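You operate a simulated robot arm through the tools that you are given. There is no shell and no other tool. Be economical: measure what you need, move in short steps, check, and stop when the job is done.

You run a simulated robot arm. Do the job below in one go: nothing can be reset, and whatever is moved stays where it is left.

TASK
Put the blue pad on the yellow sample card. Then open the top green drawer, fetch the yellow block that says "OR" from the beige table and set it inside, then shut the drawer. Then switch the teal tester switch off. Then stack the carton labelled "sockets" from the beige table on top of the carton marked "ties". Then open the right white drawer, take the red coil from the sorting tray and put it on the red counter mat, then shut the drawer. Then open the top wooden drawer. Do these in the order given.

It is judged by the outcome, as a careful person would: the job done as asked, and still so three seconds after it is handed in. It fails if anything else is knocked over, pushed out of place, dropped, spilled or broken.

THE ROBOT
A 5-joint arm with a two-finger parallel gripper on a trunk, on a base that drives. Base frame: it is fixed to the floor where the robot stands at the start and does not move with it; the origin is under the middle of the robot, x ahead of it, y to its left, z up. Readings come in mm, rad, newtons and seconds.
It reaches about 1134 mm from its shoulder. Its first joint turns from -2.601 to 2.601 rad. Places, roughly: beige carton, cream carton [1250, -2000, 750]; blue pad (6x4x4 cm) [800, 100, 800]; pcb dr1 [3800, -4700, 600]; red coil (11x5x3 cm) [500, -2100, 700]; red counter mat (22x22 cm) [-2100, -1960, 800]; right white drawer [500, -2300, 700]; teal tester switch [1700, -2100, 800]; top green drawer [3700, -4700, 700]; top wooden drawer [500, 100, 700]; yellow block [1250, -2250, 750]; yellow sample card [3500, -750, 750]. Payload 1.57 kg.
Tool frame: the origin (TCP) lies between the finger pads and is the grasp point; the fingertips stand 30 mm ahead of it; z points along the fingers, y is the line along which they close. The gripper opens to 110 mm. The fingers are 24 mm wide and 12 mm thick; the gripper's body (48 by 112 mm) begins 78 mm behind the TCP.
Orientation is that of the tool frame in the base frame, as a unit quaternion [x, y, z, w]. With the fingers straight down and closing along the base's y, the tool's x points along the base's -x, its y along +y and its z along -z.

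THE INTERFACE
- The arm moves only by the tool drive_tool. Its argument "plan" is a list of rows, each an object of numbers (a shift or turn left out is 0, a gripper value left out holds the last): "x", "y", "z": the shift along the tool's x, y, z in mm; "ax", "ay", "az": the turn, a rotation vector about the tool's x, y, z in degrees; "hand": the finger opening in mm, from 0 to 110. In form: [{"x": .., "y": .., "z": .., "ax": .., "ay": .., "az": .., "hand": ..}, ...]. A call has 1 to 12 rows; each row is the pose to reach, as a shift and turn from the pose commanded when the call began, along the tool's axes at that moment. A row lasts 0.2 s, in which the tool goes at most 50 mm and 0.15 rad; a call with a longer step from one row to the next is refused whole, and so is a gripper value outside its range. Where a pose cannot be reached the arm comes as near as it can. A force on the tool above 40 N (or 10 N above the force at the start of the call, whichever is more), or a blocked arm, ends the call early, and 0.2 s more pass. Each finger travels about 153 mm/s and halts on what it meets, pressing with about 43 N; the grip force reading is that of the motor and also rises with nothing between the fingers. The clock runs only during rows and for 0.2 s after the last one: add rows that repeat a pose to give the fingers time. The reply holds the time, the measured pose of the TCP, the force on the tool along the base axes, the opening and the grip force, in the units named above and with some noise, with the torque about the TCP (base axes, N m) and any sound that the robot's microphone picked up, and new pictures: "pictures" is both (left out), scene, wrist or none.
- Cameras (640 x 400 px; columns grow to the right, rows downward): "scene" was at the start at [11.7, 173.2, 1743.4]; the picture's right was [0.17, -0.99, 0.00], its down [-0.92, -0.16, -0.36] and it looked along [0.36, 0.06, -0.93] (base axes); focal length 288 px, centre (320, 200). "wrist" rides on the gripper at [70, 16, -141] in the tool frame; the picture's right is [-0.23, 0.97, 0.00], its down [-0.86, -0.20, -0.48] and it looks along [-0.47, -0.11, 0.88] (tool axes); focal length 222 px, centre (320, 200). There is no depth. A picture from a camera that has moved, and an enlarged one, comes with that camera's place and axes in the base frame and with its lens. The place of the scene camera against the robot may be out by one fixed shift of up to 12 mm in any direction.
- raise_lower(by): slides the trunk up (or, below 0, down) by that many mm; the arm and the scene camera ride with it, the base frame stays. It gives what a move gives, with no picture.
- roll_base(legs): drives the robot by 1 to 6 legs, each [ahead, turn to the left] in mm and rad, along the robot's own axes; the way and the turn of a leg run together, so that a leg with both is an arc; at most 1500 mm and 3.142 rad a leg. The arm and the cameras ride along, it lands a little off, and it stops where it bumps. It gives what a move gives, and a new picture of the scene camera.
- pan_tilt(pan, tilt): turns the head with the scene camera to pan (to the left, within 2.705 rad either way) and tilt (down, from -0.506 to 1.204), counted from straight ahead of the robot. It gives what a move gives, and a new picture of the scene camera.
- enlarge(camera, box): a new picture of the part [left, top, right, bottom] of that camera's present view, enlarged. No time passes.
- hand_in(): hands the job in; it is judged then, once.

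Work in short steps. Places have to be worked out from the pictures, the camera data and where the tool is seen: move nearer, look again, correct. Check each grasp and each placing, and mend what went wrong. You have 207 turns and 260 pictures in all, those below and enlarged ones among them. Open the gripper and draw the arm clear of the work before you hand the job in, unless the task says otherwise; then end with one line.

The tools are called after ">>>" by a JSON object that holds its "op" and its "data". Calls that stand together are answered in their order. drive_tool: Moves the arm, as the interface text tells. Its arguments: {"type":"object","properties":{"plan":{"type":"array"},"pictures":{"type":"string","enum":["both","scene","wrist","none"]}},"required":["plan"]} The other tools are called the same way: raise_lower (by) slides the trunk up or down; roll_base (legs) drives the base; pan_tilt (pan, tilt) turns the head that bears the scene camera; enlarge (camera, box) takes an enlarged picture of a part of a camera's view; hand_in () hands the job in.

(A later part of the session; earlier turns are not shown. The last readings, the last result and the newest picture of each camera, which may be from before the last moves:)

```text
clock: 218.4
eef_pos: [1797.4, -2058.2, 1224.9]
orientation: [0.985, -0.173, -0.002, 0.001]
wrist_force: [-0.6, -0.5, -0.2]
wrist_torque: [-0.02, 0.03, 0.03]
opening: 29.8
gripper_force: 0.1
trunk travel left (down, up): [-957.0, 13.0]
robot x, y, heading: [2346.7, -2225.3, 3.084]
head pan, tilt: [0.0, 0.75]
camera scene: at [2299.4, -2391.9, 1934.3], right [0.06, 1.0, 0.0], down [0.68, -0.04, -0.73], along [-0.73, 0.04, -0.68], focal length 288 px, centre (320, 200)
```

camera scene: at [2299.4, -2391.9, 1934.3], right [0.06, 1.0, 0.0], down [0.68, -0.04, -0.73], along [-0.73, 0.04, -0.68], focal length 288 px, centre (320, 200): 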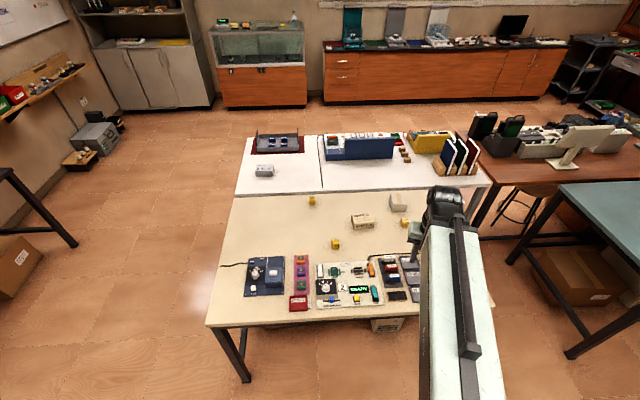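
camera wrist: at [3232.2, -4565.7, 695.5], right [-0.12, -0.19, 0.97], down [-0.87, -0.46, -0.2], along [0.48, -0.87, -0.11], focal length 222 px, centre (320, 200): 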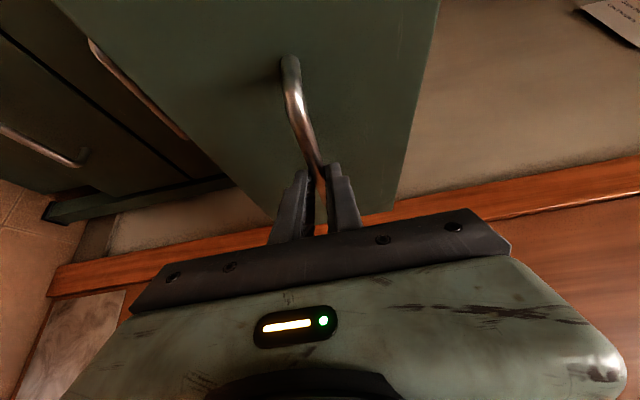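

>>> {"op": "enlarge", "data": {"camera": "scene", "box": [290, 180, 430, 265]}}

>>> {"op": "enlarge", "data": {"camera": "wrist", "box": [0, 0, 640, 400]}}

```text
4.57 times, centred on (360, 222) of scene
camera zoom: at [2299.4, -2391.9, 1934.3], right [0.06, 1.0, 0.0], down [0.68, -0.04, -0.73], along [-0.73, 0.04, -0.68], focal length 1317 px, centre (137, 97)
```

zoom: 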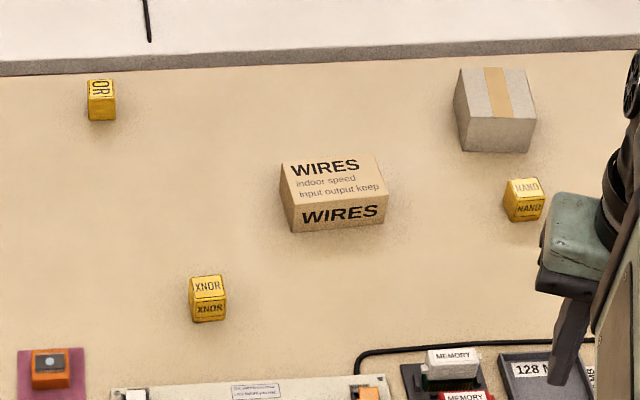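

```text
1.00 times, centred on (320, 200) of wrist (not enlarged: the box is as wide or as high as the picture)
camera zoom: at [1857.0, -2095.8, 1365.1], right [-0.54, -0.84, 0.0], down [-0.73, 0.48, 0.48], along [-0.4, 0.26, -0.88], focal length 222 px, centre (320, 200)
```

zoom: 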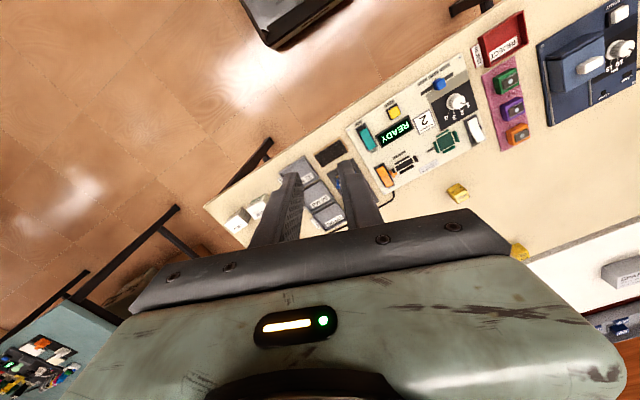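

"OR" is the far-left yellow block at about (1060, -2366). It is better reached from the table's south side; I drive round there.

>>> {"op": "roll_base", "data": {"legs": [[0, 1.63], [1000, 0], [0, -1.571], [1240, 0], [0, -1.571]]}}

>>> {"op": "pan_tilt", "data": {"pan": 0.0, "tilt": 0.85}}

```text
clock: 238.6
eef_pos: [578.2, -2807.4, 1223.8]
orientation: [0.95, -0.313, -0.003, 0.001]
wrist_force: [-0.8, -0.2, 0.2]
wrist_torque: [-0.01, 0.01, 0.01]
opening: 30.1
gripper_force: 0.1
trunk travel left (down, up): [-957.0, 13.0]
robot x, y, heading: [1052.2, -3132.1, 2.861]
head pan, tilt: [0.0, 0.75]
stopped in leg 5: the robot was blocked; the commanded pose is now the measured one
camera scene: at [972.5, -3283.9, 1934.4], right [0.28, 0.96, 0.0], down [0.65, -0.19, -0.73], along [-0.7, 0.2, -0.68], focal length 288 px, centre (320, 200)
```

scene: 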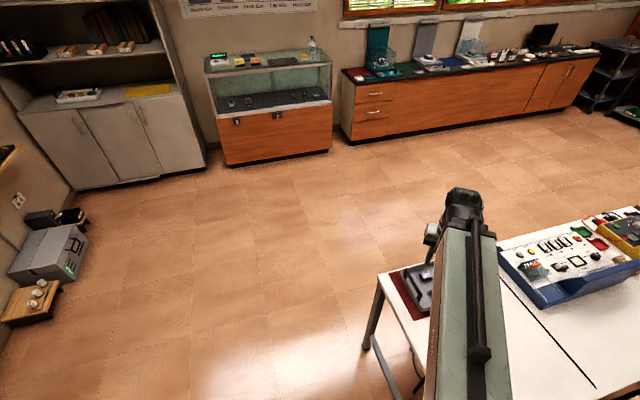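

```text
clock: 239.3
eef_pos: [577.2, -2809.2, 1223.6]
orientation: [0.95, -0.314, -0.003, 0.0]
wrist_force: [-0.9, -0.2, -0.5]
wrist_torque: [-0.02, -0.02, -0.02]
opening: 30.0
gripper_force: 0.0
trunk travel left (down, up): [-957.0, 13.0]
robot x, y, heading: [1053.4, -3133.8, 2.858]
head pan, tilt: [0.0, 0.85]
camera scene: at [976.0, -3286.3, 1926.3], right [0.28, 0.96, 0.0], down [0.72, -0.21, -0.66], along [-0.63, 0.18, -0.75], focal length 288 px, centre (320, 200)
```

scene: 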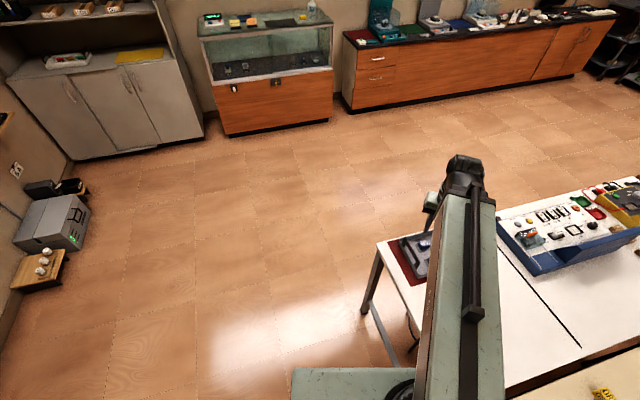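

The base corner is touching the table edge zone. Reverse away, then turn to face north.

>>> {"op": "roll_base", "data": {"legs": [[-310, 0], [0, -1.29]]}}

>>> {"op": "pan_tilt", "data": {"pan": 0.2, "tilt": 0.85}}

```text
clock: 244.6
eef_pos: [1535.9, -2674.5, 1225.2]
orientation: [-0.562, 0.827, 0.001, 0.001]
wrist_force: [-0.8, -0.6, -0.6]
wrist_torque: [0.04, -0.03, 0.01]
opening: 30.2
gripper_force: 0.1
trunk travel left (down, up): [-957.0, 13.0]
robot x, y, heading: [1336.4, -3217.3, 1.559]
head pan, tilt: [0.0, 0.85]
camera scene: at [1166.5, -3182.3, 1926.1], right [1.0, -0.02, 0.0], down [-0.01, -0.75, -0.66], along [0.01, 0.66, -0.75], focal length 288 px, centre (320, 200)
```

scene: 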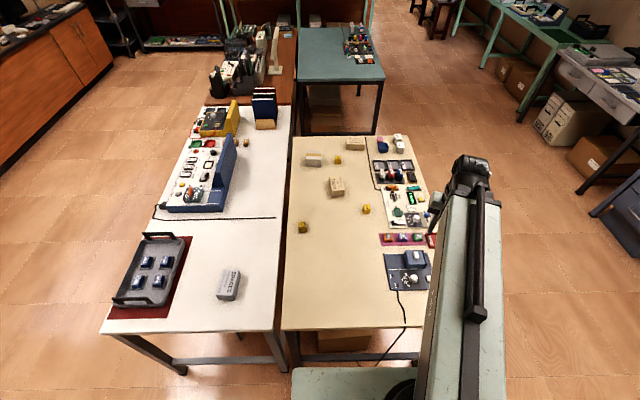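

```text
clock: 245.3
eef_pos: [1535.6, -2673.7, 1224.8]
orientation: [-0.562, 0.827, 0.001, 0.001]
wrist_force: [0.1, -0.5, 0.0]
wrist_torque: [0.0, -0.01, -0.01]
opening: 30.0
gripper_force: 0.1
trunk travel left (down, up): [-957.0, 13.0]
robot x, y, heading: [1334.9, -3219.4, 1.558]
head pan, tilt: [0.201, 0.85]
camera scene: at [1151.7, -3181.9, 1926.1], right [0.98, 0.18, 0.0], down [0.14, -0.74, -0.66], along [-0.12, 0.65, -0.75], focal length 288 px, centre (320, 200)
```

scene: 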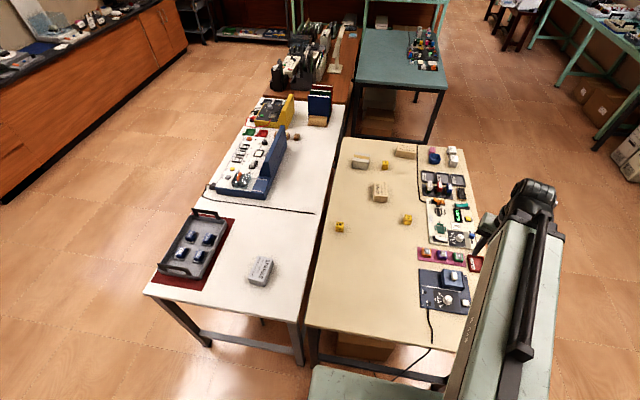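

>>> {"op": "enlarge", "data": {"camera": "scene", "box": [230, 130, 470, 280]}}

```text
2.67 times, centred on (350, 205) of scene
camera zoom: at [1151.7, -3181.9, 1926.1], right [0.98, 0.18, 0.0], down [0.14, -0.74, -0.66], along [-0.12, 0.65, -0.75], focal length 768 px, centre (240, 187)
```

zoom: 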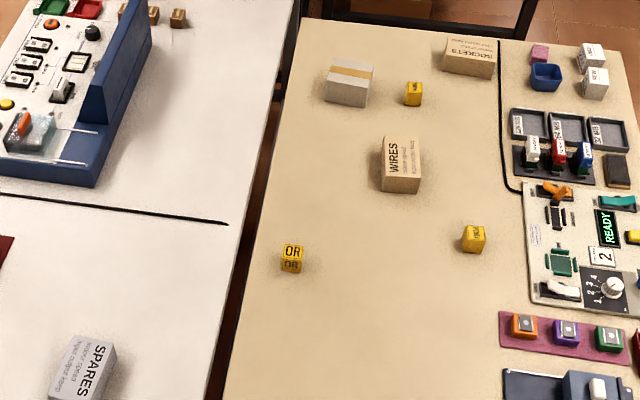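

The OR block is at about (1088, -2350), "SOCKETS" carton is at the far end, and the grey taped carton may be "TIES". I move forward 80 and swing the arm above the OR block.

>>> {"op": "roll_base", "data": {"legs": [[80, 0]]}}

>>> {"op": "drive_tool", "data": {"plan": [{"x": -6, "y": 46, "az": -2}, {"x": -12, "y": 92, "az": -4}, {"x": -18, "y": 138, "az": -6}, {"x": -24, "y": 184, "az": -8}, {"x": -30, "y": 230, "az": -10}, {"x": -35, "y": 276, "az": -12}, {"x": -40, "y": 322, "az": -14}, {"x": -45, "y": 368, "az": -16}, {"x": -50, "y": 414, "az": -18}, {"x": -56, "y": 460, "az": -20}, {"x": -62, "y": 506, "az": -21.6}, {"x": -62, "y": 506, "az": -21.6, "hand": 80}], "pictures": "wrist"}}

```text
clock: 246.4
eef_pos: [1540.2, -2590.5, 1223.5]
orientation: [-0.562, 0.827, 0.001, 0.001]
wrist_force: [-0.2, 0.3, 0.7]
wrist_torque: [-0.04, 0.01, -0.01]
opening: 30.1
gripper_force: 0.0
trunk travel left (down, up): [-957.0, 13.0]
robot x, y, heading: [1335.1, -3139.0, 1.554]
head pan, tilt: [0.201, 0.85]
camera scene: at [1153.6, -3098.1, 1926.2], right [0.98, 0.18, 0.0], down [0.14, -0.74, -0.66], along [-0.12, 0.65, -0.75], focal length 288 px, centre (320, 200)
```

scene: 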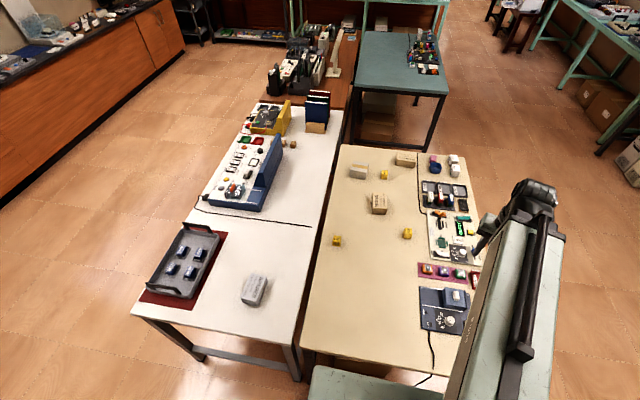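

```text
clock: 249.0
eef_pos: [1093.8, -2343.8, 1224.6]
orientation: [0.707, -0.707, -0.001, -0.001]
wrist_force: [0.4, -0.2, 0.2]
wrist_torque: [0.0, 0.01, -0.01]
opening: 80.0
gripper_force: 0.1
out of reach, approached as far as the arm can: row 3, 5
trunk travel left (down, up): [-957.0, 13.0]
robot x, y, heading: [1335.9, -3134.3, 1.552]
head pan, tilt: [0.201, 0.85]
camera wrist: at [1078.4, -2413.9, 1365.2], right [-0.97, 0.23, 0.0], down [0.2, 0.85, 0.48], along [0.11, 0.47, -0.88], focal length 222 px, centre (320, 200)
```

wrist: 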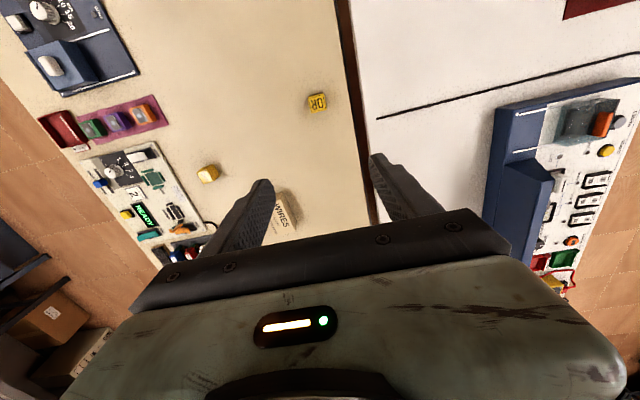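

OR block seen under the tool. Lower 300 mm and adjust.

>>> {"op": "drive_tool", "data": {"plan": [{"x": 14}, {"x": 14}], "pictures": "none"}}

>>> {"op": "raise_lower", "data": {"by": -300}}

>>> {"op": "enlarge", "data": {"camera": "wrist", "box": [160, 50, 480, 250]}}

```text
clock: 249.6
eef_pos: [1094.6, -2360.1, 1223.4]
orientation: [-0.706, 0.708, 0.001, 0.001]
wrist_force: [0.2, 0.5, -0.6]
wrist_torque: [0.03, 0.0, -0.02]
opening: 80.0
gripper_force: 0.0
trunk travel left (down, up): [-957.0, 13.0]
robot x, y, heading: [1339.5, -3132.6, 1.553]
head pan, tilt: [0.201, 0.85]
```

```text
clock: 252.6
eef_pos: [1094.3, -2360.8, 923.8]
orientation: [-0.707, 0.708, 0.001, 0.002]
wrist_force: [-0.1, 0.2, -0.1]
wrist_torque: [0.01, -0.01, -0.01]
opening: 79.9
gripper_force: 0.1
trunk travel left (down, up): [-657.0, 313.0]
robot x, y, heading: [1336.4, -3133.7, 1.554]
head pan, tilt: [0.201, 0.85]
```

```text
2.00 times, centred on (320, 150) of wrist
camera zoom: at [1077.8, -2429.4, 1065.1], right [-0.97, 0.23, 0.0], down [0.2, 0.85, 0.48], along [0.11, 0.47, -0.88], focal length 444 px, centre (320, 300)
```

zoom: 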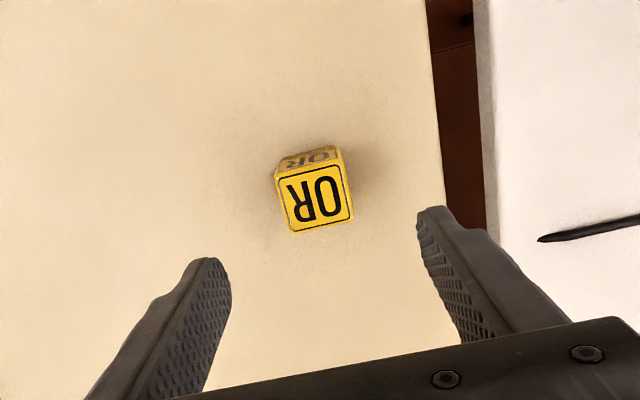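

Block is axis-aligned, at (1095, -2365). Correct 4 mm and lower further.

>>> {"op": "drive_tool", "data": {"plan": [{"x": 4, "hand": 70}, {"x": 4, "hand": 70}], "pictures": "none"}}

>>> {"op": "raise_lower", "data": {"by": -60}}

>>> {"op": "enlarge", "data": {"camera": "wrist", "box": [160, 50, 480, 250]}}

```text
clock: 253.2
eef_pos: [1093.3, -2365.3, 924.4]
orientation: [-0.707, 0.707, 0.002, 0.002]
wrist_force: [-0.3, -0.1, -0.3]
wrist_torque: [-0.02, -0.01, 0.02]
opening: 69.9
gripper_force: 0.0
trunk travel left (down, up): [-657.0, 313.0]
robot x, y, heading: [1339.4, -3133.9, 1.553]
head pan, tilt: [0.201, 0.85]
```

```text
clock: 254.2
eef_pos: [1094.6, -2363.5, 862.9]
orientation: [-0.707, 0.708, 0.001, 0.001]
wrist_force: [0.1, -0.5, 0.5]
wrist_torque: [-0.03, -0.01, -0.01]
opening: 70.0
gripper_force: 0.1
trunk travel left (down, up): [-597.0, 373.0]
robot x, y, heading: [1337.1, -3136.1, 1.55]
head pan, tilt: [0.201, 0.85]
```

```text
2.00 times, centred on (320, 150) of wrist
camera zoom: at [1077.9, -2433.5, 1005.0], right [-0.97, 0.23, 0.0], down [0.2, 0.85, 0.48], along [0.11, 0.47, -0.88], focal length 444 px, centre (320, 300)
```

zoom: 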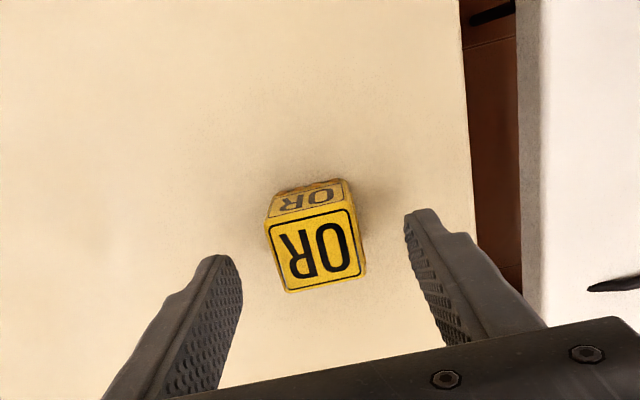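

Top of the block about z 820. Lower 40 mm and close.

>>> {"op": "raise_lower", "data": {"by": -40}}

>>> {"op": "drive_tool", "data": {"plan": [{"y": -1, "hand": 55}, {"y": -1, "hand": 40}, {"y": -1, "hand": 30}, {"y": -1, "hand": 20}, {"y": -1, "hand": 20}], "pictures": "wrist"}}

```text
clock: 254.9
eef_pos: [1095.2, -2363.4, 829.3]
orientation: [-0.706, 0.708, 0.003, 0.003]
wrist_force: [0.7, -1.7, 25.7]
wrist_torque: [-0.35, -0.47, 0.27]
opening: 68.8
gripper_force: 0.0
trunk travel left (down, up): [-561.0, 409.0]
robot x, y, heading: [1336.0, -3135.3, 1.555]
head pan, tilt: [0.201, 0.85]
stopped: the force on the tool passed its limit at 71 N (the readings are from after the stop); the commanded pose is now the measured one
```

```text
clock: 256.1
eef_pos: [1096.9, -2363.6, 830.8]
orientation: [-0.706, 0.708, 0.004, 0.004]
wrist_force: [6.8, 3.2, 29.0]
wrist_torque: [-0.27, -0.53, 0.13]
opening: 38.3
gripper_force: 10.6
trunk travel left (down, up): [-561.0, 409.0]
robot x, y, heading: [1338.0, -3134.7, 1.554]
head pan, tilt: [0.201, 0.85]
camera wrist: at [1080.1, -2433.8, 970.7], right [-0.97, 0.23, 0.0], down [0.2, 0.85, 0.49], along [0.11, 0.47, -0.87], focal length 222 px, centre (320, 200)
```

wrist: 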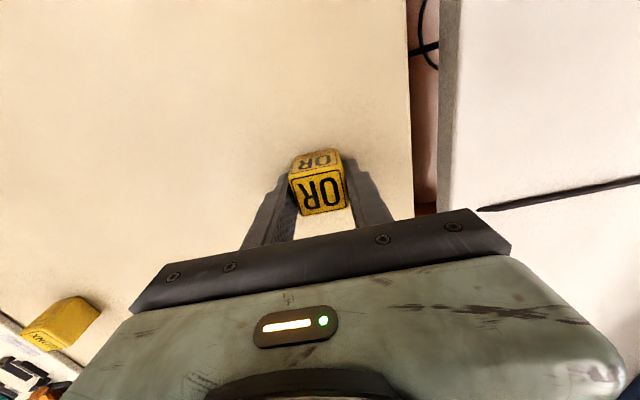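

Table is at z≈800. Relieve 4 mm, finish the grip, then lift.

>>> {"op": "raise_lower", "data": {"by": 4}}

>>> {"op": "drive_tool", "data": {"plan": [{"hand": 15}, {"hand": 15}, {"hand": 15}], "pictures": "none"}}

>>> {"op": "raise_lower", "data": {"by": 390}}

>>> {"op": "enlarge", "data": {"camera": "wrist", "box": [160, 50, 480, 250]}}

```text
clock: 256.6
eef_pos: [1095.0, -2361.8, 831.1]
orientation: [-0.706, 0.708, 0.003, 0.002]
wrist_force: [-0.1, 0.4, 0.2]
wrist_torque: [0.01, -0.05, 0.0]
opening: 35.1
gripper_force: 42.4
trunk travel left (down, up): [-565.0, 405.0]
robot x, y, heading: [1335.1, -3135.1, 1.551]
head pan, tilt: [0.201, 0.85]
```

```text
clock: 257.4
eef_pos: [1095.9, -2361.9, 831.8]
orientation: [-0.706, 0.708, 0.003, 0.003]
wrist_force: [-0.5, 0.5, 0.9]
wrist_torque: [0.0, 0.07, 0.02]
opening: 34.9
gripper_force: 42.6
trunk travel left (down, up): [-565.0, 405.0]
robot x, y, heading: [1336.1, -3134.6, 1.554]
head pan, tilt: [0.201, 0.85]
```

```text
clock: 261.1
eef_pos: [1096.0, -2362.0, 1221.3]
orientation: [-0.707, 0.707, 0.002, 0.003]
wrist_force: [0.3, 0.3, -0.8]
wrist_torque: [0.0, 0.0, -0.01]
opening: 35.1
gripper_force: 42.4
trunk travel left (down, up): [-955.0, 15.0]
robot x, y, heading: [1336.9, -3134.7, 1.554]
head pan, tilt: [0.201, 0.85]
```

```text
2.00 times, centred on (320, 150) of wrist
camera zoom: at [1078.6, -2432.1, 1362.9], right [-0.97, 0.23, 0.0], down [0.2, 0.85, 0.49], along [0.11, 0.47, -0.87], focal length 444 px, centre (320, 300)
```

zoom: 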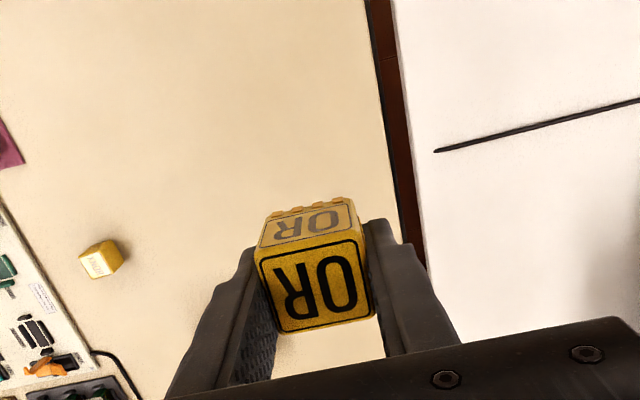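

Held. Drive back to the open green drawer, approaching diagonally from the north-west.

>>> {"op": "roll_base", "data": {"legs": [[-170, 0], [0, -1.554], [800, 0], [0, -0.785], [1000, 0]]}}

>>> {"op": "pan_tilt", "data": {"pan": 0.0, "tilt": 0.9}}

```text
clock: 277.1
eef_pos: [3636.8, -4273.7, 1222.6]
orientation: [0.355, 0.935, -0.002, 0.004]
wrist_force: [-0.4, 0.3, -0.1]
wrist_torque: [0.03, 0.03, 0.0]
opening: 34.9
gripper_force: 42.0
trunk travel left (down, up): [-955.0, 15.0]
robot x, y, heading: [2900.4, -3942.1, -0.738]
head pan, tilt: [0.201, 0.85]
camera scene: at [3047.4, -3826.9, 1924.4], right [-0.51, -0.86, 0.0], down [-0.65, 0.38, -0.66], along [0.57, -0.34, -0.75], focal length 288 px, centre (320, 200)
```

scene: 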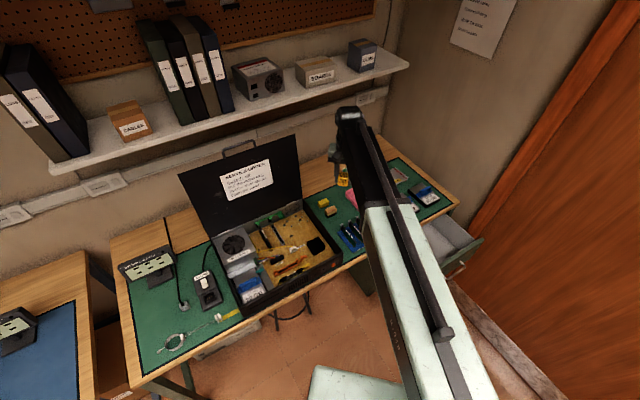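

```text
clock: 277.8
eef_pos: [3636.3, -4273.9, 1221.3]
orientation: [0.355, 0.935, -0.002, 0.004]
wrist_force: [0.6, -0.8, -0.6]
wrist_torque: [0.01, -0.03, 0.02]
opening: 35.0
gripper_force: 42.0
trunk travel left (down, up): [-955.0, 15.0]
robot x, y, heading: [2895.5, -3939.3, -0.733]
head pan, tilt: [0.0, 0.901]
camera scene: at [3035.7, -3837.2, 1920.5], right [-0.67, -0.74, 0.0], down [-0.58, 0.53, -0.62], along [0.46, -0.42, -0.78], focal length 288 px, centre (320, 200)
```

scene: 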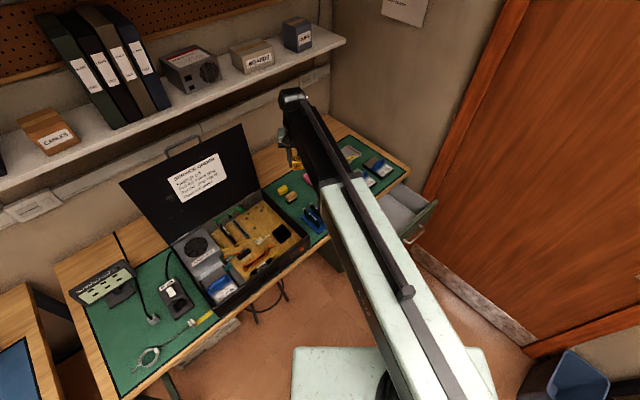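

Swing the arm over the open drawer, rotating so the fingers close along y.

>>> {"op": "drive_tool", "data": {"plan": [{"x": -4, "y": -47, "az": -4}, {"x": -8, "y": -94, "az": -8}, {"x": -12, "y": -141, "az": -12}, {"x": -16, "y": -188, "az": -16}, {"x": -20, "y": -235, "az": -20}, {"x": -24, "y": -282, "az": -24}, {"x": -28, "y": -329, "az": -28}, {"x": -32, "y": -376, "az": -32}, {"x": -36, "y": -423, "az": -36}, {"x": -36, "y": -471, "az": -40}, {"x": -36, "y": -471, "az": -41.6}]}}

```text
clock: 280.2
eef_pos: [3350.5, -4650.1, 1222.0]
orientation: [0.0, 1.0, -0.003, 0.004]
wrist_force: [-0.8, 0.0, -0.9]
wrist_torque: [-0.01, -0.01, 0.0]
opening: 34.8
gripper_force: 41.9
out of reach, approached as far as the arm can: row 2, 3, 5, 6, 7, 8
trunk travel left (down, up): [-955.0, 15.0]
robot x, y, heading: [2892.3, -3942.3, -0.735]
head pan, tilt: [0.0, 0.901]
camera scene: at [3035.4, -3837.3, 1920.5], right [-0.67, -0.74, 0.0], down [-0.58, 0.53, -0.62], along [0.46, -0.42, -0.78], focal length 288 px, centre (320, 200)
camera wrist: at [3280.1, -4632.3, 1363.0], right [0.23, 0.97, 0.0], down [0.85, -0.2, 0.48], along [0.47, -0.11, -0.87], focal length 222 px, centre (320, 200)
```

scene: 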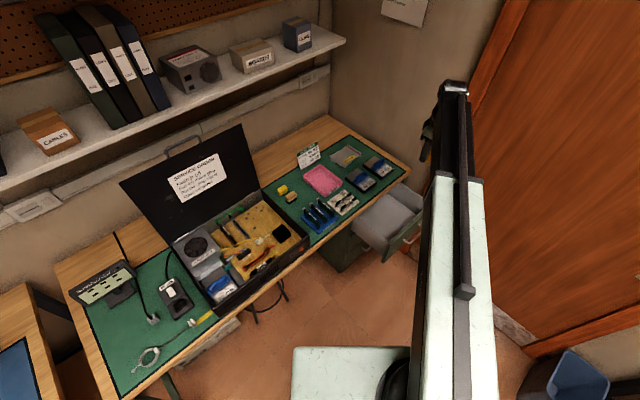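
wrist: 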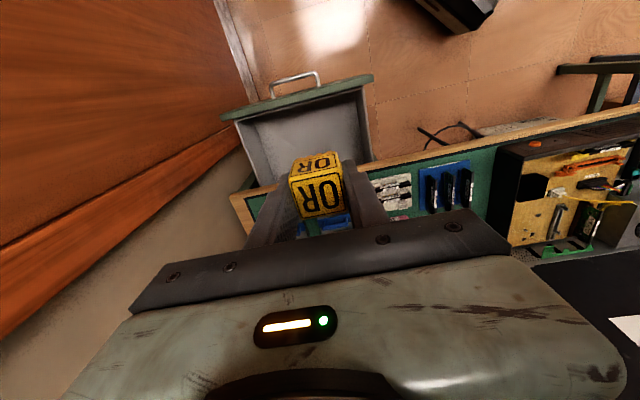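

Drawer opening spans x≈3320–3510, centre y≈-4690. Move over (3408, -4690) and lower 350.

>>> {"op": "drive_tool", "data": {"plan": [{"x": -29, "y": -20}, {"x": -58, "y": -40}, {"x": -58, "y": -40}], "pictures": "none"}}

>>> {"op": "raise_lower", "data": {"by": -330}}

>>> {"op": "enlarge", "data": {"camera": "wrist", "box": [0, 0, 640, 400]}}

>>> {"op": "enlarge", "data": {"camera": "scene", "box": [280, 40, 640, 265]}}

```text
clock: 281.0
eef_pos: [3409.4, -4688.6, 1221.7]
orientation: [0.0, 1.0, -0.002, 0.003]
wrist_force: [0.5, 0.1, -0.8]
wrist_torque: [-0.01, -0.01, 0.0]
opening: 35.0
gripper_force: 42.5
trunk travel left (down, up): [-955.0, 15.0]
robot x, y, heading: [2896.5, -3943.8, -0.732]
head pan, tilt: [0.0, 0.901]
```

```text
clock: 284.3
eef_pos: [3408.3, -4689.3, 891.4]
orientation: [-0.001, 1.0, -0.002, 0.003]
wrist_force: [0.0, -0.2, -0.5]
wrist_torque: [-0.01, 0.04, -0.02]
opening: 35.1
gripper_force: 42.5
trunk travel left (down, up): [-625.0, 345.0]
robot x, y, heading: [2899.6, -3943.6, -0.737]
head pan, tilt: [0.0, 0.901]
```

```text
1.00 times, centred on (320, 200) of wrist (not enlarged: the box is as wide or as high as the picture)
camera zoom: at [3337.3, -4671.3, 1033.0], right [0.23, 0.97, 0.0], down [0.85, -0.2, 0.48], along [0.47, -0.11, -0.87], focal length 222 px, centre (320, 200)
```

zoom: 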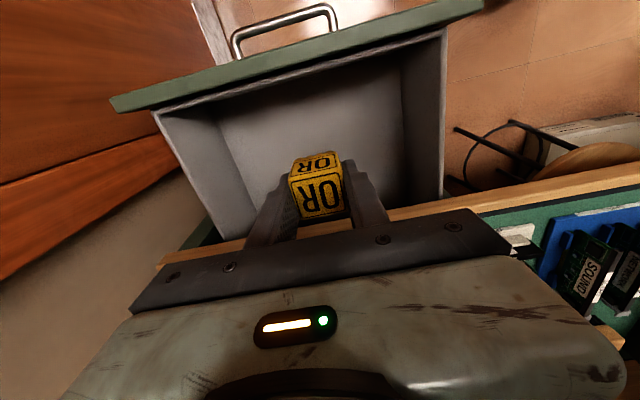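

```text
1.78 times, centred on (460, 152) of scene
camera zoom: at [3035.3, -3837.4, 1590.6], right [-0.67, -0.74, 0.0], down [-0.58, 0.53, -0.62], along [0.46, -0.42, -0.78], focal length 512 px, centre (71, 284)
```

zoom: 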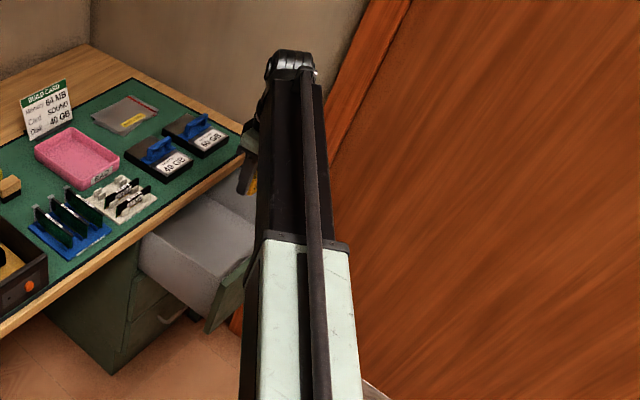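

Clear line into the drawer. Lower 190 more and check.

>>> {"op": "raise_lower", "data": {"by": -190}}

>>> {"op": "enlarge", "data": {"camera": "wrist", "box": [0, 0, 640, 400]}}

```text
clock: 286.4
eef_pos: [3408.1, -4688.9, 702.4]
orientation: [0.001, 1.0, -0.002, 0.004]
wrist_force: [0.2, 0.5, -0.3]
wrist_torque: [-0.03, 0.0, -0.02]
opening: 35.0
gripper_force: 42.1
trunk travel left (down, up): [-435.0, 535.0]
robot x, y, heading: [2895.5, -3941.7, -0.735]
head pan, tilt: [0.0, 0.901]
```

```text
1.00 times, centred on (320, 200) of wrist (not enlarged: the box is as wide or as high as the picture)
camera zoom: at [3337.4, -4671.2, 843.0], right [0.23, 0.97, 0.0], down [0.85, -0.2, 0.48], along [0.47, -0.11, -0.87], focal length 222 px, centre (320, 200)
```

zoom: 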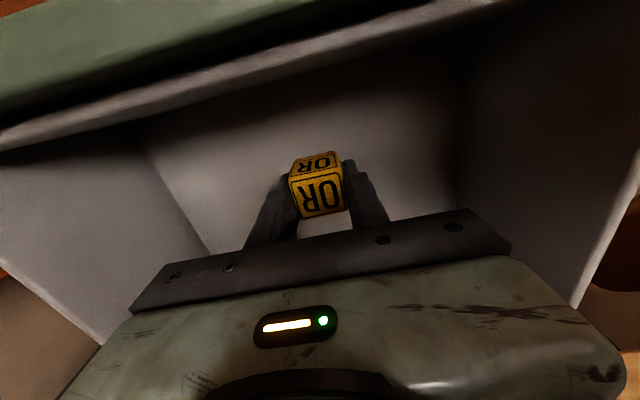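

>>> {"op": "raise_lower", "data": {"by": -25}}

>>> {"op": "raise_lower", "data": {"by": -12}}

>>> {"op": "enlarge", "data": {"camera": "wrist", "box": [0, 0, 640, 400]}}

```text
clock: 287.1
eef_pos: [3407.6, -4688.7, 677.2]
orientation: [0.0, 1.0, -0.003, 0.004]
wrist_force: [0.5, 0.6, 0.1]
wrist_torque: [0.01, 0.02, -0.03]
opening: 35.1
gripper_force: 42.6
trunk travel left (down, up): [-410.0, 560.0]
robot x, y, heading: [2899.6, -3939.6, -0.736]
head pan, tilt: [0.0, 0.901]
```

```text
clock: 287.7
eef_pos: [3408.3, -4689.9, 665.3]
orientation: [-0.001, 1.0, -0.003, 0.004]
wrist_force: [1.1, 0.0, -0.4]
wrist_torque: [-0.01, 0.05, 0.01]
opening: 34.9
gripper_force: 41.8
trunk travel left (down, up): [-398.0, 572.0]
robot x, y, heading: [2897.2, -3941.9, -0.735]
head pan, tilt: [0.0, 0.901]
```

```text
1.00 times, centred on (320, 200) of wrist (not enlarged: the box is as wide or as high as the picture)
camera zoom: at [3337.4, -4671.2, 805.9], right [0.23, 0.97, 0.0], down [0.85, -0.2, 0.48], along [0.47, -0.11, -0.87], focal length 222 px, centre (320, 200)
```

zoom: 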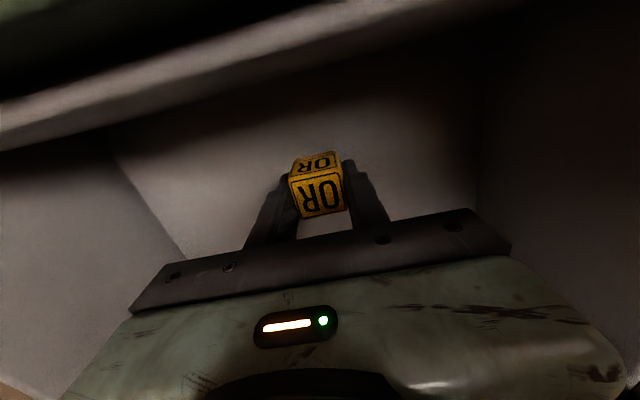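

>>> {"op": "raise_lower", "data": {"by": -14}}

>>> {"op": "raise_lower", "data": {"by": -10}}

```text
clock: 288.3
eef_pos: [3408.1, -4690.2, 650.3]
orientation: [0.0, 1.0, -0.002, 0.004]
wrist_force: [0.2, 0.9, 0.3]
wrist_torque: [0.0, 0.04, -0.01]
opening: 34.7
gripper_force: 42.3
trunk travel left (down, up): [-384.0, 586.0]
robot x, y, heading: [2897.7, -3948.0, -0.736]
head pan, tilt: [0.0, 0.901]
```

```text
clock: 288.9
eef_pos: [3408.8, -4689.6, 641.0]
orientation: [0.0, 1.0, -0.002, 0.004]
wrist_force: [1.0, 0.4, -2.3]
wrist_torque: [0.01, 0.0, 0.02]
opening: 34.9
gripper_force: 42.4
trunk travel left (down, up): [-374.0, 596.0]
robot x, y, heading: [2899.4, -3939.6, -0.733]
head pan, tilt: [0.0, 0.901]
```

>>> {"op": "raise_lower", "data": {"by": -8}}

>>> {"op": "enlarge", "data": {"camera": "wrist", "box": [0, 0, 640, 400]}}

```text
clock: 289.4
eef_pos: [3407.1, -4688.9, 635.5]
orientation: [0.002, 1.0, -0.003, 0.004]
wrist_force: [-1.4, -6.4, 22.8]
wrist_torque: [0.34, 0.22, 0.12]
opening: 34.9
gripper_force: 42.8
trunk travel left (down, up): [-366.0, 604.0]
robot x, y, heading: [2899.3, -3941.0, -0.738]
head pan, tilt: [0.0, 0.901]
```

```text
1.00 times, centred on (320, 200) of wrist (not enlarged: the box is as wide or as high as the picture)
camera zoom: at [3336.2, -4670.8, 775.9], right [0.23, 0.97, -0.01], down [0.85, -0.2, 0.49], along [0.47, -0.12, -0.87], focal length 222 px, centre (320, 200)
```

zoom: 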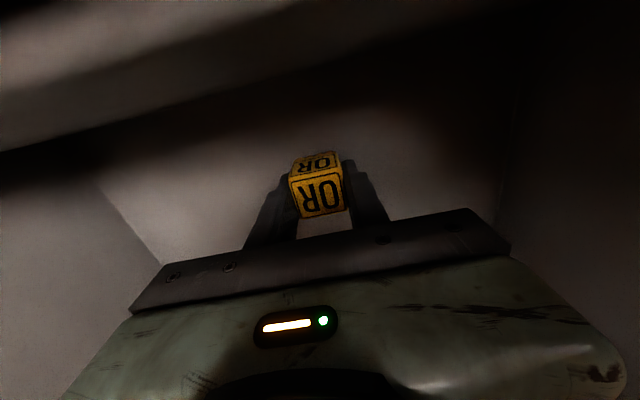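

Block rests on the drawer floor. Relieve 2 mm, open, and lift.

>>> {"op": "raise_lower", "data": {"by": 2}}

>>> {"op": "drive_tool", "data": {"plan": [{"hand": 45}, {"hand": 60}, {"hand": 60}], "pictures": "none"}}

>>> {"op": "raise_lower", "data": {"by": 250}}

>>> {"op": "enlarge", "data": {"camera": "wrist", "box": [0, 0, 640, 400]}}

```text
clock: 290.0
eef_pos: [3407.9, -4687.7, 635.7]
orientation: [0.0, 1.0, -0.002, 0.004]
wrist_force: [0.2, -2.7, 4.7]
wrist_torque: [0.02, -0.01, 0.02]
opening: 35.1
gripper_force: 42.6
trunk travel left (down, up): [-368.0, 602.0]
robot x, y, heading: [2895.9, -3943.1, -0.731]
head pan, tilt: [0.0, 0.901]
```

```text
clock: 290.8
eef_pos: [3408.3, -4689.2, 636.0]
orientation: [0.0, 1.0, -0.003, 0.003]
wrist_force: [0.2, 0.5, 1.8]
wrist_torque: [0.08, 0.03, 0.01]
opening: 60.4
gripper_force: 0.0
trunk travel left (down, up): [-368.0, 602.0]
robot x, y, heading: [2895.0, -3940.6, -0.736]
head pan, tilt: [0.0, 0.901]
```

```text
clock: 293.4
eef_pos: [3407.8, -4688.7, 885.8]
orientation: [0.0, 1.0, -0.003, 0.003]
wrist_force: [0.6, -0.4, 0.6]
wrist_torque: [0.03, 0.05, -0.01]
opening: 59.8
gripper_force: 0.1
trunk travel left (down, up): [-618.0, 352.0]
robot x, y, heading: [2897.5, -3939.0, -0.733]
head pan, tilt: [0.0, 0.901]
```

```text
1.00 times, centred on (320, 200) of wrist (not enlarged: the box is as wide or as high as the picture)
camera zoom: at [3337.4, -4671.2, 1025.9], right [0.23, 0.97, 0.0], down [0.85, -0.2, 0.48], along [0.47, -0.11, -0.87], focal length 222 px, centre (320, 200)
```

zoom: 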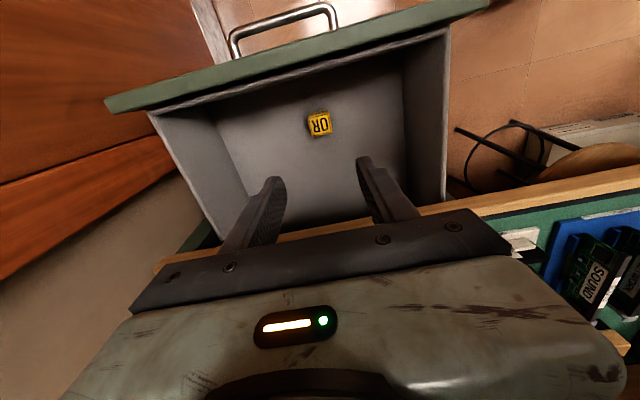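

Block lies in the drawer. Now close the fingers, go outside the drawer front and lower to push on the handle bar.

>>> {"op": "drive_tool", "data": {"plan": [{"x": 40, "hand": 40}, {"x": 85, "hand": 15}, {"x": 130, "hand": 0}, {"x": 172, "hand": 0}, {"x": 172, "hand": 0}], "pictures": "none"}}

>>> {"op": "raise_lower", "data": {"by": -150}}

>>> {"op": "enlarge", "data": {"camera": "wrist", "box": [0, 0, 640, 400]}}

```text
clock: 294.6
eef_pos: [3234.2, -4687.9, 885.4]
orientation: [0.0, 1.0, -0.002, 0.003]
wrist_force: [0.5, -0.5, 0.3]
wrist_torque: [0.01, -0.04, 0.0]
opening: 0.1
gripper_force: 21.1
out of reach, approached as far as the arm can: row 4, 5
trunk travel left (down, up): [-618.0, 352.0]
robot x, y, heading: [2898.2, -3941.6, -0.732]
head pan, tilt: [0.0, 0.901]
```

```text
clock: 296.3
eef_pos: [3235.3, -4688.2, 734.1]
orientation: [-0.001, 1.0, -0.001, 0.004]
wrist_force: [-0.8, 0.4, 0.0]
wrist_torque: [0.01, -0.01, 0.02]
opening: 0.0
gripper_force: 21.8
trunk travel left (down, up): [-468.0, 502.0]
robot x, y, heading: [2898.8, -3943.4, -0.738]
head pan, tilt: [0.0, 0.901]
```

```text
1.00 times, centred on (320, 200) of wrist (not enlarged: the box is as wide or as high as the picture)
camera zoom: at [3165.3, -4670.4, 876.1], right [0.23, 0.97, 0.0], down [0.85, -0.2, 0.48], along [0.47, -0.11, -0.87], focal length 222 px, centre (320, 200)
```

zoom: 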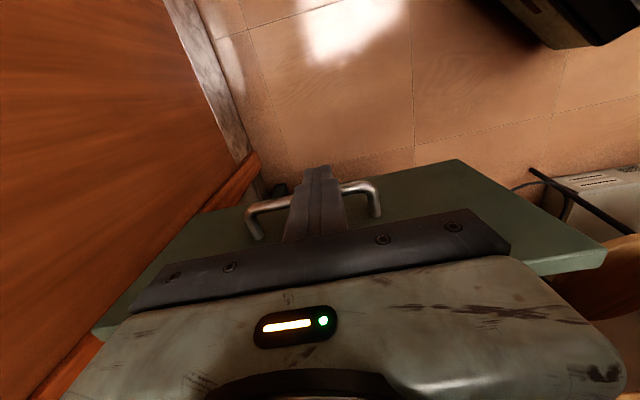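

Fingers stand just in front of the bar. Lower 36 mm and push +x 212 mm.

>>> {"op": "raise_lower", "data": {"by": -36}}

>>> {"op": "drive_tool", "data": {"plan": [{"x": -15}, {"x": -35}, {"x": -55}, {"x": -75}, {"x": -95}, {"x": -115}, {"x": -135}, {"x": -155}, {"x": -175}, {"x": -195}, {"x": -210}, {"x": -210}]}}

```text
clock: 297.1
eef_pos: [3235.9, -4688.1, 699.4]
orientation: [0.0, 1.0, -0.003, 0.004]
wrist_force: [-0.1, 0.5, 0.2]
wrist_torque: [-0.03, 0.01, 0.01]
opening: 0.0
gripper_force: 21.1
trunk travel left (down, up): [-432.0, 538.0]
robot x, y, heading: [2898.5, -3942.4, -0.735]
head pan, tilt: [0.0, 0.901]
```

```text
clock: 299.7
eef_pos: [3446.1, -4686.6, 698.7]
orientation: [0.0, 1.0, -0.002, 0.003]
wrist_force: [-0.4, -0.6, 0.0]
wrist_torque: [-0.03, 0.01, 0.02]
opening: 0.0
gripper_force: 20.8
trunk travel left (down, up): [-432.0, 538.0]
robot x, y, heading: [2896.1, -3945.0, -0.739]
head pan, tilt: [0.0, 0.901]
camera scene: at [3035.3, -3837.3, 1397.6], right [-0.67, -0.74, 0.0], down [-0.58, 0.53, -0.62], along [0.46, -0.42, -0.78], focal length 288 px, centre (320, 200)
camera wrist: at [3375.6, -4669.0, 839.9], right [0.23, 0.97, 0.0], down [0.85, -0.2, 0.48], along [0.47, -0.11, -0.87], focal length 222 px, centre (320, 200)
```

scene: 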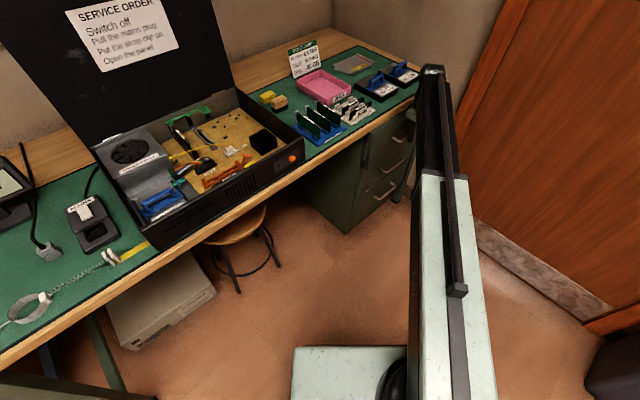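
wrist: 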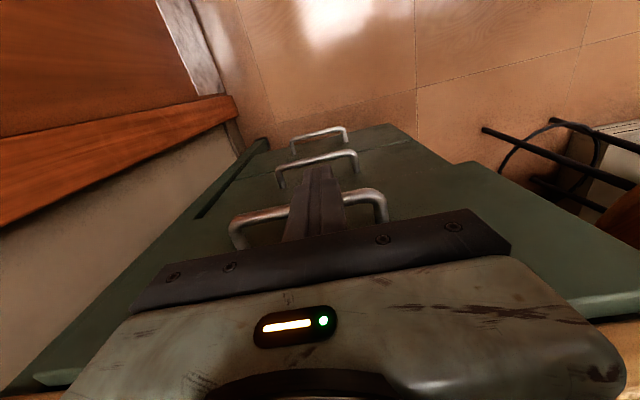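

Almost shut. Push further gently until it meets the stop.

>>> {"op": "drive_tool", "data": {"plan": [{"x": -6}, {"x": -12}, {"x": -18}, {"x": -24}, {"x": -30}, {"x": -30}]}}

```text
clock: 301.0
eef_pos: [3469.5, -4689.2, 699.4]
orientation: [0.001, 1.0, 0.0, 0.0]
wrist_force: [-5.9, 1.2, -1.6]
wrist_torque: [-0.23, -0.52, 0.18]
opening: 0.0
gripper_force: 21.3
trunk travel left (down, up): [-432.0, 538.0]
robot x, y, heading: [2896.7, -3938.7, -0.736]
head pan, tilt: [0.0, 0.901]
stopped in row 6: the force on the tool passed its limit at 43 N (the readings are from after the stop); the commanded pose is now the measured one
camera scene: at [3034.6, -3837.3, 1397.8], right [-0.67, -0.74, 0.0], down [-0.58, 0.53, -0.62], along [0.46, -0.42, -0.78], focal length 288 px, centre (320, 200)
camera wrist: at [3399.8, -4670.6, 840.8], right [0.23, 0.97, 0.0], down [0.86, -0.2, 0.48], along [0.47, -0.11, -0.88], focal length 222 px, centre (320, 200)
```

scene: 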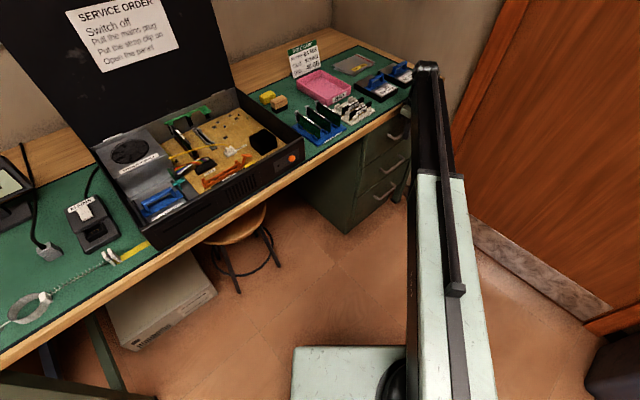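
wrist: 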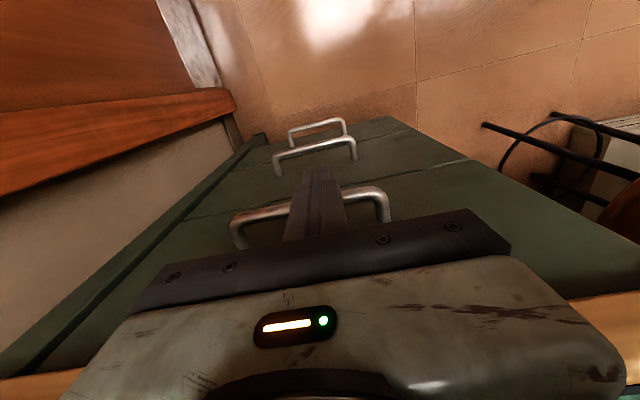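

Drawer is shut flush. Back off, raise, and return toward the beige table's east side for the tester.

>>> {"op": "drive_tool", "data": {"plan": [{"x": 30}, {"x": 75}, {"x": 120}, {"x": 160}, {"x": 160}], "pictures": "none"}}

>>> {"op": "raise_lower", "data": {"by": 400}}

>>> {"op": "raise_lower", "data": {"by": 125}}

>>> {"op": "enlarge", "data": {"camera": "scene", "box": [200, 40, 520, 240]}}

```text
clock: 302.2
eef_pos: [3311.6, -4690.7, 698.4]
orientation: [0.001, 1.0, -0.002, 0.0]
wrist_force: [0.7, 0.5, -0.3]
wrist_torque: [0.01, 0.02, -0.03]
opening: 0.0
gripper_force: 22.1
trunk travel left (down, up): [-432.0, 538.0]
robot x, y, heading: [2897.4, -3938.1, -0.732]
head pan, tilt: [0.0, 0.901]
```

```text
clock: 306.1
eef_pos: [3311.6, -4691.2, 1099.3]
orientation: [0.001, 1.0, -0.002, -0.001]
wrist_force: [0.0, -0.3, -0.4]
wrist_torque: [-0.01, 0.01, 0.0]
opening: 0.0
gripper_force: 21.2
trunk travel left (down, up): [-832.0, 138.0]
robot x, y, heading: [2899.0, -3942.2, -0.736]
head pan, tilt: [0.0, 0.901]
```

```text
clock: 307.6
eef_pos: [3312.8, -4689.5, 1223.2]
orientation: [0.0, 1.0, -0.002, 0.0]
wrist_force: [-0.1, 0.4, -0.6]
wrist_torque: [0.02, 0.0, -0.01]
opening: 0.0
gripper_force: 20.9
trunk travel left (down, up): [-957.0, 13.0]
robot x, y, heading: [2897.8, -3943.2, -0.738]
head pan, tilt: [0.0, 0.901]
```

```text
2.00 times, centred on (360, 140) of scene
camera zoom: at [3035.2, -3837.3, 1922.5], right [-0.67, -0.74, 0.0], down [-0.58, 0.53, -0.62], along [0.46, -0.42, -0.78], focal length 576 px, centre (240, 320)
```

zoom: 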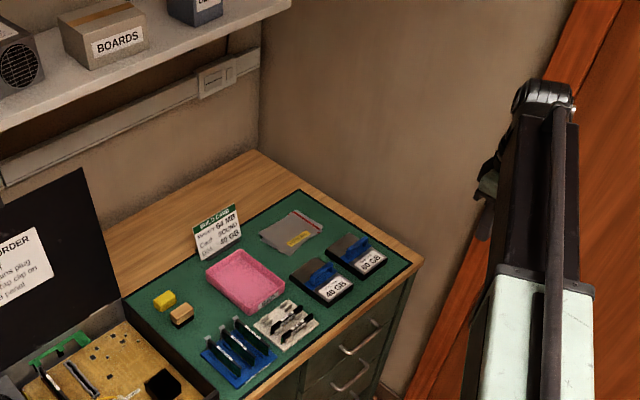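

Shut confirmed. Back away and turn clockwise, then go north to the table's east side.

>>> {"op": "roll_base", "data": {"legs": [[-350, 0], [0, -1.8], [0, -1.95], [1450, 0]]}}

```text
clock: 325.8
eef_pos: [2496.6, -1429.7, 1222.9]
orientation: [0.946, -0.324, 0.0, 0.0]
wrist_force: [0.7, -0.1, -0.1]
wrist_torque: [-0.03, 0.0, -0.03]
opening: 0.0
gripper_force: 21.4
trunk travel left (down, up): [-957.0, 13.0]
robot x, y, heading: [2350.7, -2278.4, 1.745]
head pan, tilt: [0.0, 0.901]
camera scene: at [2179.3, -2277.4, 1922.6], right [0.99, 0.17, 0.0], down [0.13, -0.77, -0.62], along [-0.11, 0.61, -0.78], focal length 288 px, centre (320, 200)
```

scene: 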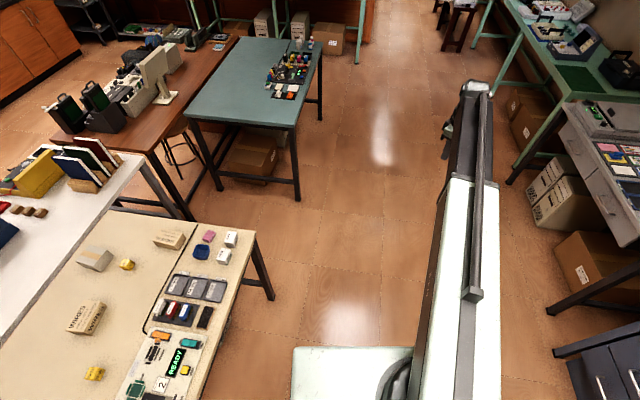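

>>> {"op": "pan_tilt", "data": {"pan": 1.0, "tilt": 1.0}}

>>> {"op": "enlarge", "data": {"camera": "scene", "box": [200, 50, 520, 250]}}

```text
clock: 327.1
eef_pos: [2497.0, -1431.7, 1224.3]
orientation: [0.946, -0.324, 0.001, -0.002]
wrist_force: [-0.5, 0.2, -0.7]
wrist_torque: [0.01, 0.0, 0.0]
opening: 0.0
gripper_force: 21.0
trunk travel left (down, up): [-957.0, 13.0]
robot x, y, heading: [2351.1, -2275.3, 1.745]
head pan, tilt: [1.0, 1.0]
camera scene: at [2128.3, -2325.8, 1915.4], right [0.39, 0.92, 0.0], down [0.77, -0.33, -0.54], along [-0.5, 0.21, -0.84], focal length 288 px, centre (320, 200)
```

scene: 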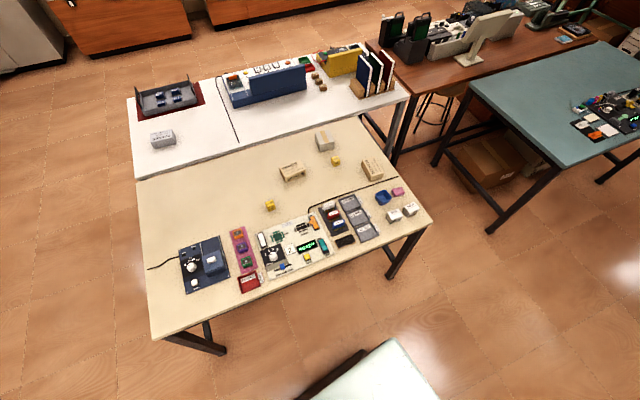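

```text
2.00 times, centred on (360, 150) of scene
camera zoom: at [2128.3, -2325.8, 1915.4], right [0.39, 0.92, 0.0], down [0.77, -0.33, -0.54], along [-0.5, 0.21, -0.84], focal length 576 px, centre (240, 300)
```

zoom: 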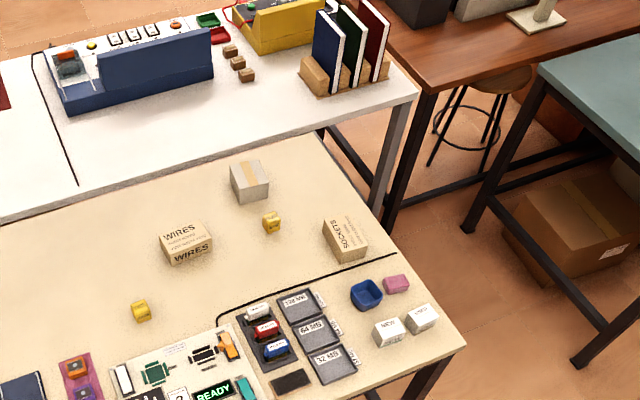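

>>> {"op": "enlarge", "data": {"camera": "scene", "box": [230, 200, 360, 282]}}

```text
4.88 times, centred on (295, 241) of scene
camera zoom: at [2128.3, -2325.8, 1915.4], right [0.39, 0.92, 0.0], down [0.77, -0.33, -0.54], along [-0.5, 0.21, -0.84], focal length 1405 px, centre (442, -0)
```

zoom: 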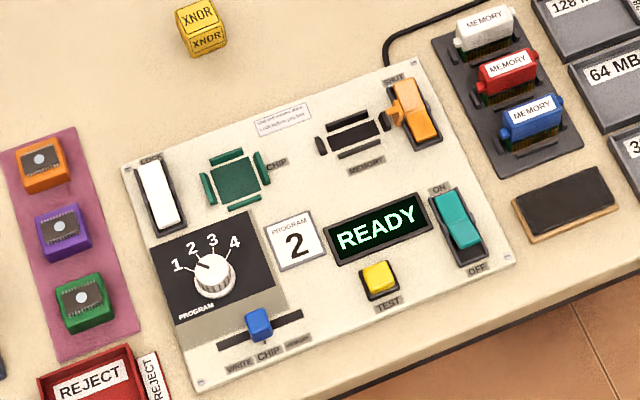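

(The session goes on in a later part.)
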